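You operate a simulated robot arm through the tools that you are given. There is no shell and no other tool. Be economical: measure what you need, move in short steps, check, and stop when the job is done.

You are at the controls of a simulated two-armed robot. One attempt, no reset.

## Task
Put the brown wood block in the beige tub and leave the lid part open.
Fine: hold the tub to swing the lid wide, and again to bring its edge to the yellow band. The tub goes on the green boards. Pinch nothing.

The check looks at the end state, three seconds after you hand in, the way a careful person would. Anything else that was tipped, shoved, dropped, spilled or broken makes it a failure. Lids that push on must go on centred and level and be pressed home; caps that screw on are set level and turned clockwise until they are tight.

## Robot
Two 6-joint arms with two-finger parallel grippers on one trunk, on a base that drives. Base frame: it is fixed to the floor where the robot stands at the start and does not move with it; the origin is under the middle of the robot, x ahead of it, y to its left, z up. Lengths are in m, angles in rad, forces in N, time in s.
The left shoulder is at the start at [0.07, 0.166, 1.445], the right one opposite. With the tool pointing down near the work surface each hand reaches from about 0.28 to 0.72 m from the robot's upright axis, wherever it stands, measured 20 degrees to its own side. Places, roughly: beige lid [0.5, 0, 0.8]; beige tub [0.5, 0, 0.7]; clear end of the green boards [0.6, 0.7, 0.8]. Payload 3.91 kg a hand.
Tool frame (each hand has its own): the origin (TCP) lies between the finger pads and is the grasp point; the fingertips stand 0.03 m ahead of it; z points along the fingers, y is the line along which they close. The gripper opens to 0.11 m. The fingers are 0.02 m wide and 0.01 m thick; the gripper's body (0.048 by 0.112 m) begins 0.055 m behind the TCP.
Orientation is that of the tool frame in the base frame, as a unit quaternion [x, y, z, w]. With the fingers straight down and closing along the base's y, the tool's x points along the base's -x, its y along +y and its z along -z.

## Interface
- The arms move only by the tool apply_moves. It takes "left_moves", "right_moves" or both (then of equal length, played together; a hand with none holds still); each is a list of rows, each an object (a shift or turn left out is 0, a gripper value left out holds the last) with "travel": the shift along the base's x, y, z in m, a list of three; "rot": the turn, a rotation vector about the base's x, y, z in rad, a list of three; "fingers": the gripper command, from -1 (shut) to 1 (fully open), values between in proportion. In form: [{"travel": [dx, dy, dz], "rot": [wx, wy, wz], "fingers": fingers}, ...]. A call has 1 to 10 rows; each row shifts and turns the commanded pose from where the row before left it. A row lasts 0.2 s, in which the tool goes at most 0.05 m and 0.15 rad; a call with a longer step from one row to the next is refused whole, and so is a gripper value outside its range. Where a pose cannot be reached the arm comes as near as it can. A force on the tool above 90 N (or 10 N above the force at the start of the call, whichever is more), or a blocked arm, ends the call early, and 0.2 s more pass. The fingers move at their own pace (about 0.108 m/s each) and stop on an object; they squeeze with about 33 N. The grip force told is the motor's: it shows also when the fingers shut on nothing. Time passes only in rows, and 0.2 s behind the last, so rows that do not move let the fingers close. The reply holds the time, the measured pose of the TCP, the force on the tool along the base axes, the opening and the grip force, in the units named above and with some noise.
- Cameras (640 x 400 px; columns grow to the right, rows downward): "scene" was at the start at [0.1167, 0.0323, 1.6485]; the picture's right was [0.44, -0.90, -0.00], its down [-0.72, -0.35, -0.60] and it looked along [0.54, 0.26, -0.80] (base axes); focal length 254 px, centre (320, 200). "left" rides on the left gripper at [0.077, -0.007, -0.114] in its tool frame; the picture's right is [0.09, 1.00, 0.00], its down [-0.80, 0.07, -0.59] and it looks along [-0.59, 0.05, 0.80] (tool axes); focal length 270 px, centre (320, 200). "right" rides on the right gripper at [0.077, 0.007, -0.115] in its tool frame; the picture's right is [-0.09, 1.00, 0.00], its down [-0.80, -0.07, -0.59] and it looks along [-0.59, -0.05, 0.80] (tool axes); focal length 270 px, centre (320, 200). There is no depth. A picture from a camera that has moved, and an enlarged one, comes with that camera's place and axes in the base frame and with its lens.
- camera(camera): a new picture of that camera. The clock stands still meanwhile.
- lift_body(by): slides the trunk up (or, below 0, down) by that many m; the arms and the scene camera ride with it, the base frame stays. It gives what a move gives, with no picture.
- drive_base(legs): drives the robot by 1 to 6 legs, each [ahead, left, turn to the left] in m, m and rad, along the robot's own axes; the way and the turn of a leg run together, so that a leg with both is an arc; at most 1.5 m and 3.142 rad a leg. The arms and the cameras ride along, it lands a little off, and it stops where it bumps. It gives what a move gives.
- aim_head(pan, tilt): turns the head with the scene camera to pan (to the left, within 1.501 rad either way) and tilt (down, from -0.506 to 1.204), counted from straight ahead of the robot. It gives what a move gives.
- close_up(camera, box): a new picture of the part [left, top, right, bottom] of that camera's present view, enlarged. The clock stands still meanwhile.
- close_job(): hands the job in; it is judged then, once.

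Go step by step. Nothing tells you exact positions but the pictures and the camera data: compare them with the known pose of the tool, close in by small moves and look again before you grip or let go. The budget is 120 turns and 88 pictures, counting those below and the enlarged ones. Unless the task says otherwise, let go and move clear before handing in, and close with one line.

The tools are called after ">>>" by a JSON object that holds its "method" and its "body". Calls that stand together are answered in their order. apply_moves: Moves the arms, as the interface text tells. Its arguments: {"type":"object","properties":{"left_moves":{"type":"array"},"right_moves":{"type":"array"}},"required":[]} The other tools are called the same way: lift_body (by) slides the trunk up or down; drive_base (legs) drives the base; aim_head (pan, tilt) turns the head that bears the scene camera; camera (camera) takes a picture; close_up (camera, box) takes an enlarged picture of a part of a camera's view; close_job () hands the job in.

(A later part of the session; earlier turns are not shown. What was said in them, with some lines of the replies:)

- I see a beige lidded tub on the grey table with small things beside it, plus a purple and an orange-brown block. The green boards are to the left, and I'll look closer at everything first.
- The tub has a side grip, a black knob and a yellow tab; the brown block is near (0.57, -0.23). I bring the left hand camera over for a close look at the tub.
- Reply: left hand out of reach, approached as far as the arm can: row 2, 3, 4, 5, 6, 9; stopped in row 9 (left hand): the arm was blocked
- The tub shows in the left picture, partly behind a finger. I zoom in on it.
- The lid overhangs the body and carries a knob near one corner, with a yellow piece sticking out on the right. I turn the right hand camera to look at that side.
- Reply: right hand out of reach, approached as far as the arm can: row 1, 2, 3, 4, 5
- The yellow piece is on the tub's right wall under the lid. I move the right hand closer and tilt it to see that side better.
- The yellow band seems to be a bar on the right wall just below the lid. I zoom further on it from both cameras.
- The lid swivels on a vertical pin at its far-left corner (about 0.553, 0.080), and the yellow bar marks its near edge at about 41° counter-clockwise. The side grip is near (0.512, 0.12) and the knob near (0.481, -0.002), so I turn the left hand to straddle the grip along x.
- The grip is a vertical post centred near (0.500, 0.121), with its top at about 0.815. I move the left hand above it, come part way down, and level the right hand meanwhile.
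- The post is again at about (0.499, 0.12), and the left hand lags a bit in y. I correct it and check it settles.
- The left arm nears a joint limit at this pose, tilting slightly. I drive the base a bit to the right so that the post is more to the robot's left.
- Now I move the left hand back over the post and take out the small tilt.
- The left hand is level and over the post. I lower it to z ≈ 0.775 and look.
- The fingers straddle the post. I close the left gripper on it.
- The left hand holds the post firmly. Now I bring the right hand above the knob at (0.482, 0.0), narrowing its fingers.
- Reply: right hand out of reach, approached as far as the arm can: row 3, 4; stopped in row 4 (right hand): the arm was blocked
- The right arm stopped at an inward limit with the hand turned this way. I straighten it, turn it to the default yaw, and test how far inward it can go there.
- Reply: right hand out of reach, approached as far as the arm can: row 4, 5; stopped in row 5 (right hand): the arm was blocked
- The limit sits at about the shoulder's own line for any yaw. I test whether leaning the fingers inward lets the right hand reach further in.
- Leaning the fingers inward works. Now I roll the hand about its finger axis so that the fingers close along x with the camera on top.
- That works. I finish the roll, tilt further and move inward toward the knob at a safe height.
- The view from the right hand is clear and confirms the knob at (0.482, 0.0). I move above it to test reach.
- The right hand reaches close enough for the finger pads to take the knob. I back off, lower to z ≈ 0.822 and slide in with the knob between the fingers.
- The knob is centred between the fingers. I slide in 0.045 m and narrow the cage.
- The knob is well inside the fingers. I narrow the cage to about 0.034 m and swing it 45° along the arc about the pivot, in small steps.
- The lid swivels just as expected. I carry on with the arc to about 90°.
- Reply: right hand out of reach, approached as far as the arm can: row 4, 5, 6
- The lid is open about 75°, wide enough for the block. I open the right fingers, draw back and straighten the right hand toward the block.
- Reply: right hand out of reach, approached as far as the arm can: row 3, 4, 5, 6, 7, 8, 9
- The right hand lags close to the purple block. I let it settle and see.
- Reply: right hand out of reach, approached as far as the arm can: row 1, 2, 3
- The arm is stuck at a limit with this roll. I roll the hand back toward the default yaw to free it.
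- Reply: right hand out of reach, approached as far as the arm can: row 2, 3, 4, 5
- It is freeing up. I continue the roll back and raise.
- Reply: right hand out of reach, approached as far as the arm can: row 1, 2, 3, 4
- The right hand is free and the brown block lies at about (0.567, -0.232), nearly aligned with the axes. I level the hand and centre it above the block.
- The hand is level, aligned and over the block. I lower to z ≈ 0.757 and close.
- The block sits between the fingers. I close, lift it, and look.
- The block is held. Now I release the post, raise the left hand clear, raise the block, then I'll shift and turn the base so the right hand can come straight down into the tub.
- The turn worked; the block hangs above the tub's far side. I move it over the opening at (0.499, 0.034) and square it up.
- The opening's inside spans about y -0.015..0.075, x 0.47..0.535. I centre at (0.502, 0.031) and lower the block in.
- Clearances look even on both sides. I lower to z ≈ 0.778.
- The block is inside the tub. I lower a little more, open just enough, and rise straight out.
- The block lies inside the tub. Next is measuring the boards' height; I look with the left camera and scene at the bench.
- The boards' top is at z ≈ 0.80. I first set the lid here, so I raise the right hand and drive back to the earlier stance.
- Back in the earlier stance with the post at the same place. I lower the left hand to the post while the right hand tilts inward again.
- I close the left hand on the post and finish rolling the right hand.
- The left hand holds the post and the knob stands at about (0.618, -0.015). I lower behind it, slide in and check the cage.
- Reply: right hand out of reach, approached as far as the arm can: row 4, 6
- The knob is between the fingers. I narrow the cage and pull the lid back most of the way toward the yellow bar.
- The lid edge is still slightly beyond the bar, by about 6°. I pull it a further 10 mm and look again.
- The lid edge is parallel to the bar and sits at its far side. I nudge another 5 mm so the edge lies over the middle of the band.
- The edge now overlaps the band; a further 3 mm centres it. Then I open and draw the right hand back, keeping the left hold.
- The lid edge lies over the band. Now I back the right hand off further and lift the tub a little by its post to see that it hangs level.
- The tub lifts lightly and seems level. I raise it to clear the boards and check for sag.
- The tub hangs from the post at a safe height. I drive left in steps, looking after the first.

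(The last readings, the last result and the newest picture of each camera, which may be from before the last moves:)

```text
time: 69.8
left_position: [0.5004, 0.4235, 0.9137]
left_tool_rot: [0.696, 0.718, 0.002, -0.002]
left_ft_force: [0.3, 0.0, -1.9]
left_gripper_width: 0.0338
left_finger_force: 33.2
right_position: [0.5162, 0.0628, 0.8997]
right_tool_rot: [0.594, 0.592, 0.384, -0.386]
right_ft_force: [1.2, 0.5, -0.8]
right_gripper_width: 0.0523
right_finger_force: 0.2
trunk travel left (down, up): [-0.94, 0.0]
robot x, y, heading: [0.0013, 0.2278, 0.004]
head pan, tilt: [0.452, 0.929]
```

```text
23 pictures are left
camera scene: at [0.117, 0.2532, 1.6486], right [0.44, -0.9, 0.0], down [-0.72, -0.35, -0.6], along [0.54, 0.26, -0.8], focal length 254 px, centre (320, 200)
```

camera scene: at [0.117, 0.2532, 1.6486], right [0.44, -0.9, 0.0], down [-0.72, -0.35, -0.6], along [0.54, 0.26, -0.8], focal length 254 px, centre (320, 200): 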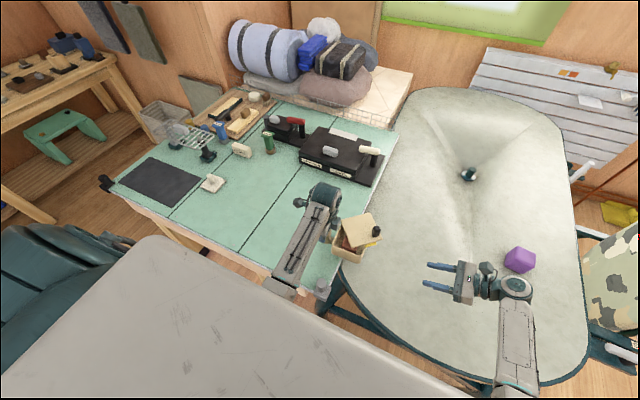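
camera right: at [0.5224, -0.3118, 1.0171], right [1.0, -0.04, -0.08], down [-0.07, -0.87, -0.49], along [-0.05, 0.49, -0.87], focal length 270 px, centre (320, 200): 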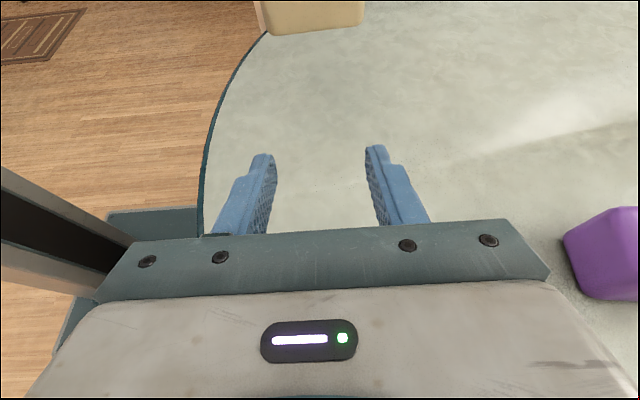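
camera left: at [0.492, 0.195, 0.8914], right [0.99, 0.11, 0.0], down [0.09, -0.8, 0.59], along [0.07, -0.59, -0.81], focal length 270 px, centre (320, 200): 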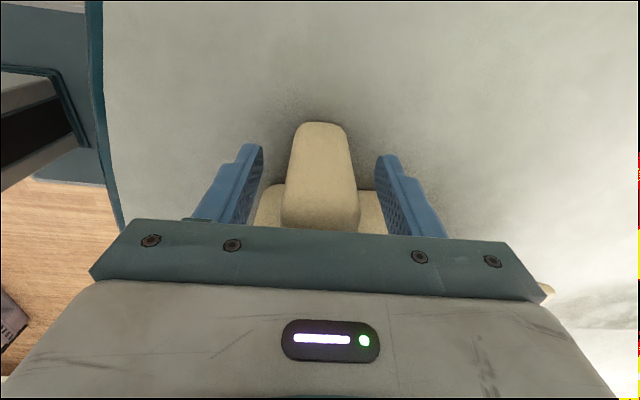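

All is clear. I drive the remaining 0.34 m to the left.

>>> {"method": "drive_base", "body": {"legs": [[0, 0.34, 0]]}}

>>> {"method": "camera", "body": {"camera": "scene"}}

>>> {"method": "camera", "body": {"camera": "left"}}

```text
time: 72.0
left_position: [0.4998, 0.7581, 0.9135]
left_tool_rot: [0.697, 0.717, 0.001, -0.003]
left_ft_force: [-0.5, -0.5, -2.9]
left_gripper_width: 0.0337
left_finger_force: 33.1
right_position: [0.517, 0.3997, 0.9002]
right_tool_rot: [0.594, 0.592, 0.385, -0.386]
right_ft_force: [-0.2, -0.5, 0.1]
right_gripper_width: 0.0524
right_finger_force: 0.1
trunk travel left (down, up): [-0.94, 0.0]
robot x, y, heading: [-0.0003, 0.5579, 0.002]
head pan, tilt: [0.452, 0.929]
```

```text
22 pictures are left
camera scene: at [0.1172, 0.5896, 1.6486], right [0.44, -0.9, 0.0], down [-0.72, -0.35, -0.6], along [0.54, 0.26, -0.8], focal length 254 px, centre (320, 200)
```

scene: 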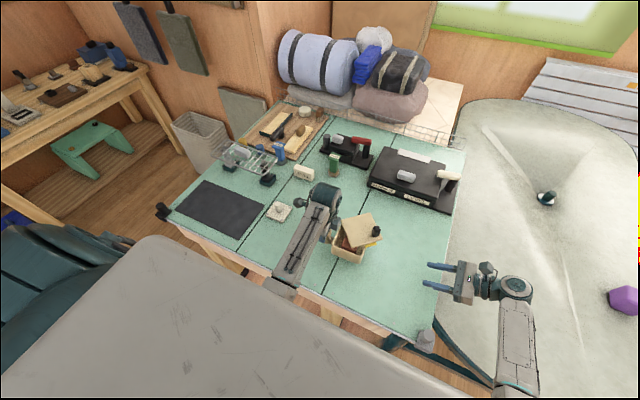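

```text
21 pictures are left
camera left: at [0.4922, 0.8351, 1.0271], right [0.99, 0.12, 0.0], down [0.09, -0.8, 0.59], along [0.07, -0.59, -0.81], focal length 270 px, centre (320, 200)
```

left: 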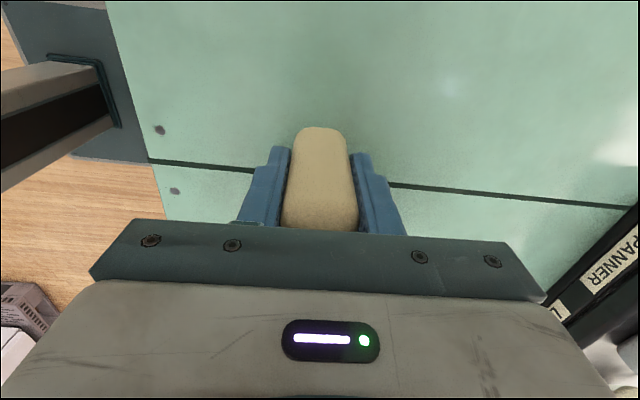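

The tub is over the clear part of the boards. I move it a little further in and lower it gently toward z ≈ 0.86.

>>> {"method": "apply_moves", "body": {"left_moves": [{"travel": [0.02, 0, 0]}, {"travel": [0.02, 0, 0]}, {"travel": [0, 0, -0.02]}, {"travel": [0, 0, -0.015]}, {"travel": [0, 0, -0.01]}, {"travel": [0, 0, -0.004]}, {}]}}

>>> {"method": "close_up", "body": {"camera": "scene", "box": [290, 190, 410, 265]}}

```text
time: 73.6
left_position: [0.541, 0.7601, 0.8634]
left_tool_rot: [0.697, 0.717, 0.001, -0.001]
left_ft_force: [0.5, -0.1, -2.7]
left_gripper_width: 0.0337
left_finger_force: 32.8
right_position: [0.5145, 0.3992, 0.9002]
right_tool_rot: [0.595, 0.592, 0.384, -0.385]
right_ft_force: [0.0, -0.3, 0.9]
right_gripper_width: 0.0523
right_finger_force: 0.0
trunk travel left (down, up): [-0.94, 0.0]
robot x, y, heading: [0.0002, 0.5597, -0.0]
head pan, tilt: [0.452, 0.929]
```

```text
5.33 times, centred on (350, 228) of scene
camera zoom: at [0.1171, 0.5921, 1.6485], right [0.44, -0.9, 0.0], down [-0.72, -0.35, -0.6], along [0.54, 0.26, -0.8], focal length 1352 px, centre (160, 53)
```

zoom: 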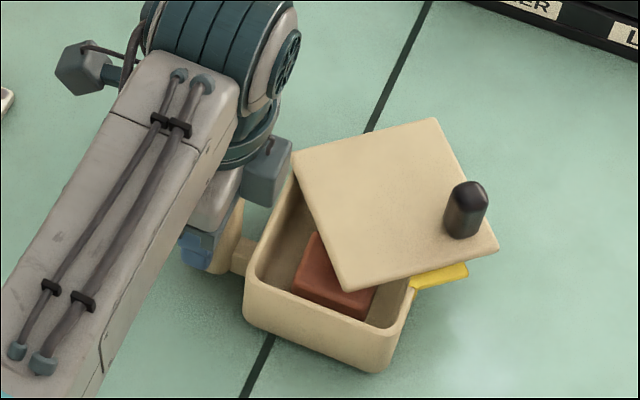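

Almost down, with the lid still at the band. I lower in 2 mm steps, watching the force.

>>> {"method": "apply_moves", "body": {"left_moves": [{"travel": [0, 0, -0.002]}, {"travel": [0, 0, -0.002]}, {}]}}

>>> {"method": "apply_moves", "body": {"left_moves": [{"travel": [0, 0, -0.002]}, {}]}}

```text
time: 74.4
left_position: [0.541, 0.7588, 0.8585]
left_tool_rot: [0.698, 0.716, 0.001, -0.002]
left_ft_force: [0.1, 0.9, -2.4]
left_gripper_width: 0.0339
left_finger_force: 32.8
right_position: [0.5178, 0.4002, 0.8995]
right_tool_rot: [0.595, 0.592, 0.385, -0.384]
right_ft_force: [1.1, -0.4, -0.1]
right_gripper_width: 0.0522
right_finger_force: 0.1
trunk travel left (down, up): [-0.94, 0.0]
robot x, y, heading: [-0.0003, 0.5619, -0.006]
head pan, tilt: [0.452, 0.929]
```

```text
time: 75.0
left_position: [0.5421, 0.7601, 0.8578]
left_tool_rot: [0.698, 0.716, 0.002, -0.001]
left_ft_force: [-0.9, 0.0, -0.9]
left_gripper_width: 0.034
left_finger_force: 32.9
right_position: [0.5167, 0.3996, 0.9008]
right_tool_rot: [0.595, 0.591, 0.385, -0.384]
right_ft_force: [-0.5, -0.6, -0.8]
right_gripper_width: 0.0526
right_finger_force: 0.1
trunk travel left (down, up): [-0.94, 0.0]
robot x, y, heading: [0.0013, 0.5587, -0.002]
head pan, tilt: [0.452, 0.929]
```

The force is beginning to fade, so the tub is touching or nearly so. I go on in 1–2 mm steps.

>>> {"method": "apply_moves", "body": {"left_moves": [{"travel": [0, 0, -0.0015]}, {}, {}]}}

>>> {"method": "apply_moves", "body": {"left_moves": [{"travel": [0, 0, -0.0015]}, {}, {}]}}

```text
time: 75.8
left_position: [0.5407, 0.76, 0.8578]
left_tool_rot: [0.697, 0.717, 0.002, 0.0]
left_ft_force: [1.7, 3.5, 9.6]
left_gripper_width: 0.0338
left_finger_force: 33.1
right_position: [0.5156, 0.399, 0.9009]
right_tool_rot: [0.594, 0.593, 0.385, -0.385]
right_ft_force: [0.0, 0.2, -0.6]
right_gripper_width: 0.0522
right_finger_force: 0.1
trunk travel left (down, up): [-0.94, 0.0]
robot x, y, heading: [0.0046, 0.5627, -0.007]
head pan, tilt: [0.452, 0.929]
```

```text
time: 76.6
left_position: [0.5401, 0.7602, 0.8567]
left_tool_rot: [0.697, 0.717, 0.003, 0.0]
left_ft_force: [6.6, 4.8, 25.6]
left_gripper_width: 0.0337
left_finger_force: 32.6
right_position: [0.5148, 0.4, 0.9004]
right_tool_rot: [0.594, 0.592, 0.385, -0.384]
right_ft_force: [-1.1, -0.2, 0.0]
right_gripper_width: 0.0522
right_finger_force: 0.1
trunk travel left (down, up): [-0.94, 0.0]
robot x, y, heading: [-0.0006, 0.558, -0.003]
head pan, tilt: [0.452, 0.929]
```

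The tub is down. I ease off 2 mm and check the lid edge against the band before letting go.

>>> {"method": "apply_moves", "body": {"left_moves": [{"travel": [0, 0, 0.002]}, {}]}}

>>> {"method": "close_up", "body": {"camera": "scene", "box": [336, 210, 400, 250]}}

>>> {"method": "camera", "body": {"camera": "right"}}

```text
time: 77.2
left_position: [0.5407, 0.7597, 0.856]
left_tool_rot: [0.697, 0.717, 0.001, -0.001]
left_ft_force: [6.4, 2.4, 14.0]
left_gripper_width: 0.0339
left_finger_force: 33.6
right_position: [0.5155, 0.3985, 0.9008]
right_tool_rot: [0.595, 0.593, 0.384, -0.384]
right_ft_force: [0.2, -0.6, -0.2]
right_gripper_width: 0.0522
right_finger_force: 0.1
trunk travel left (down, up): [-0.94, 0.0]
robot x, y, heading: [-0.0038, 0.5636, -0.001]
head pan, tilt: [0.452, 0.929]
```

```text
10.00 times, centred on (368, 230) of scene
camera zoom: at [0.1154, 0.5915, 1.6486], right [0.44, -0.9, 0.0], down [-0.72, -0.35, -0.6], along [0.54, 0.26, -0.8], focal length 2535 px, centre (-160, -100)
```

zoom: 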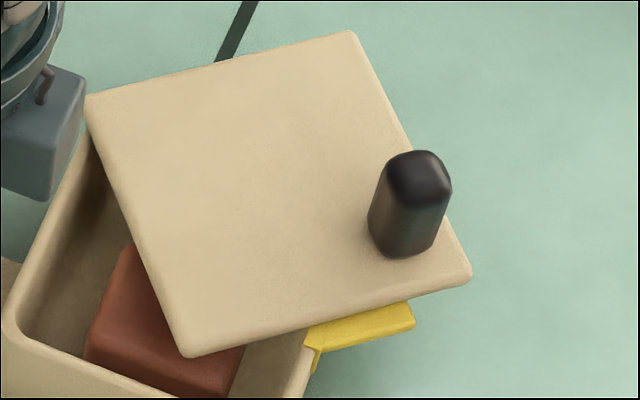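

```text
18 pictures are left
camera right: at [0.5217, 0.3257, 1.0175], right [1.0, -0.04, -0.08], down [-0.07, -0.87, -0.49], along [-0.05, 0.49, -0.87], focal length 270 px, centre (320, 200)
```

right: 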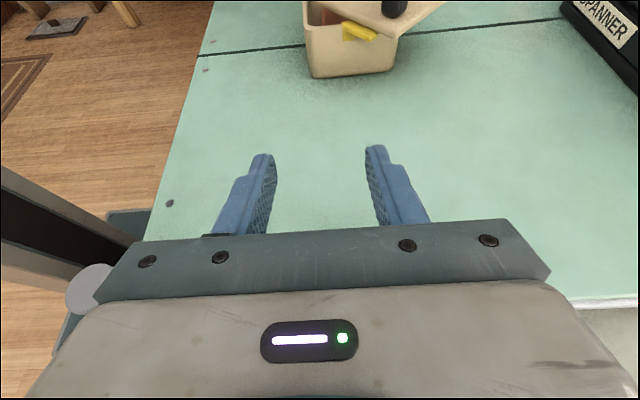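

>>> {"method": "close_up", "body": {"camera": "right", "box": [300, 0, 428, 80]}}

```text
5.00 times, centred on (364, 40) of right
camera zoom: at [0.5217, 0.3257, 1.0175], right [1.0, -0.04, -0.08], down [-0.07, -0.87, -0.49], along [-0.05, 0.49, -0.87], focal length 1351 px, centre (100, 1000)
```

zoom: 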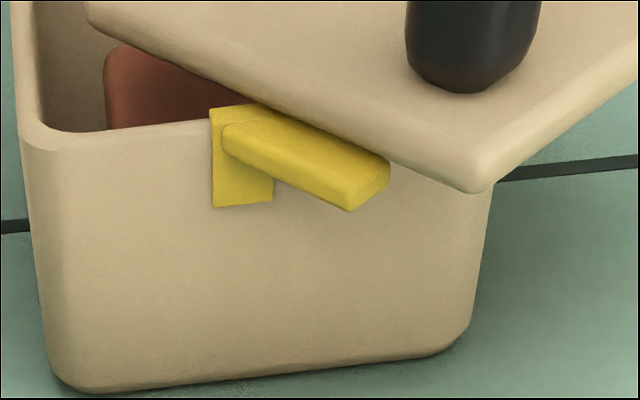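

The tub sits flat, the lid edge runs along the band and the block is inside. I release the post and lift the left hand straight up.

>>> {"method": "apply_moves", "body": {"left_moves": [{"travel": [0, 0, 0.001]}, {"fingers": -0.2}, {"fingers": 0.1}, {"fingers": 0.2}, {}]}}

>>> {"method": "apply_moves", "body": {"left_moves": [{"travel": [0, 0, 0.02]}, {"travel": [0, 0, 0.02]}, {"travel": [0, 0.01, 0.02]}, {"travel": [0, 0.04, 0.01]}, {"travel": [0, 0.04, 0]}, {"travel": [0, 0.04, 0]}, {}]}}

>>> {"method": "camera", "body": {"camera": "scene"}}

>>> {"method": "close_up", "body": {"camera": "scene", "box": [310, 190, 406, 250]}}

```text
time: 78.4
left_position: [0.5404, 0.76, 0.8563]
left_tool_rot: [0.697, 0.717, 0.001, -0.001]
left_ft_force: [0.5, 0.2, -0.5]
left_gripper_width: 0.0657
left_finger_force: 0.1
right_position: [0.5166, 0.3999, 0.9002]
right_tool_rot: [0.595, 0.592, 0.384, -0.385]
right_ft_force: [-0.3, -0.3, 0.0]
right_gripper_width: 0.0525
right_finger_force: 0.0
trunk travel left (down, up): [-0.94, 0.0]
robot x, y, heading: [-0.0061, 0.5584, -0.004]
head pan, tilt: [0.452, 0.929]
```

```text
time: 80.0
left_position: [0.5406, 0.889, 0.9285]
left_tool_rot: [0.697, 0.717, 0.001, -0.001]
left_ft_force: [-0.2, 0.0, -0.1]
left_gripper_width: 0.066
left_finger_force: 0.1
right_position: [0.5163, 0.3995, 0.9005]
right_tool_rot: [0.595, 0.592, 0.385, -0.385]
right_ft_force: [0.1, 0.3, -0.4]
right_gripper_width: 0.0524
right_finger_force: 0.0
trunk travel left (down, up): [-0.94, 0.0]
robot x, y, heading: [0.0005, 0.561, -0.003]
head pan, tilt: [0.452, 0.929]
```

```text
16 pictures are left
camera scene: at [0.1169, 0.5913, 1.6486], right [0.44, -0.9, 0.0], down [-0.72, -0.35, -0.6], along [0.54, 0.26, -0.8], focal length 254 px, centre (320, 200)
```

scene: 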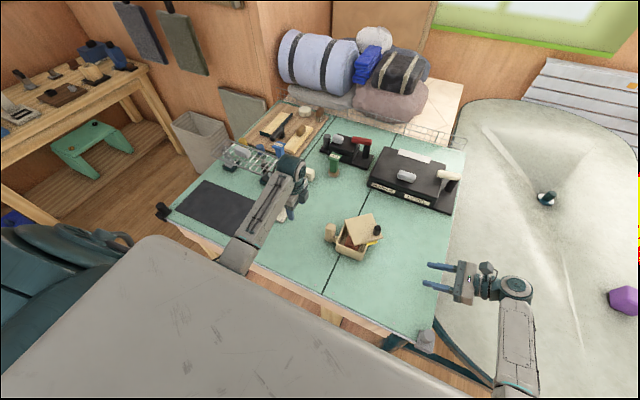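

```text
6.67 times, centred on (358, 220) of scene
camera zoom: at [0.1169, 0.5913, 1.6486], right [0.44, -0.9, 0.0], down [-0.72, -0.35, -0.6], along [0.54, 0.26, -0.8], focal length 1690 px, centre (67, 67)
```

zoom: 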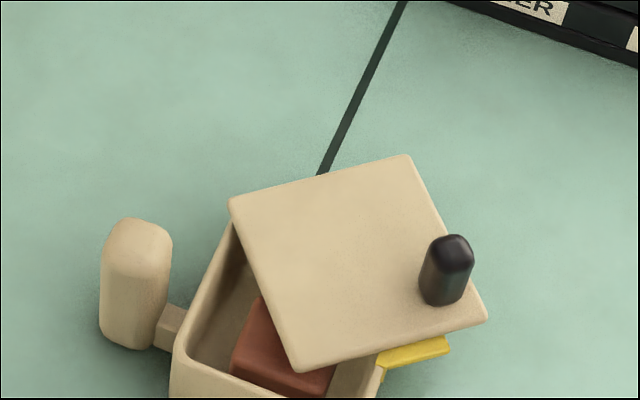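

The tub stands on the green boards with the block inside and its lid edge over the yellow band, and both hands are clear. I hand in now.

>>> {"method": "close_job", "body": {}}

```text
The job is handed in.
```

The brown wood block is in the beige tub, and the tub stands flat on the green boards. The lid is part open with its edge over the yellow band. Both hands had let go and were clear when I handed in. In the pictures, nothing else looked moved or knocked.
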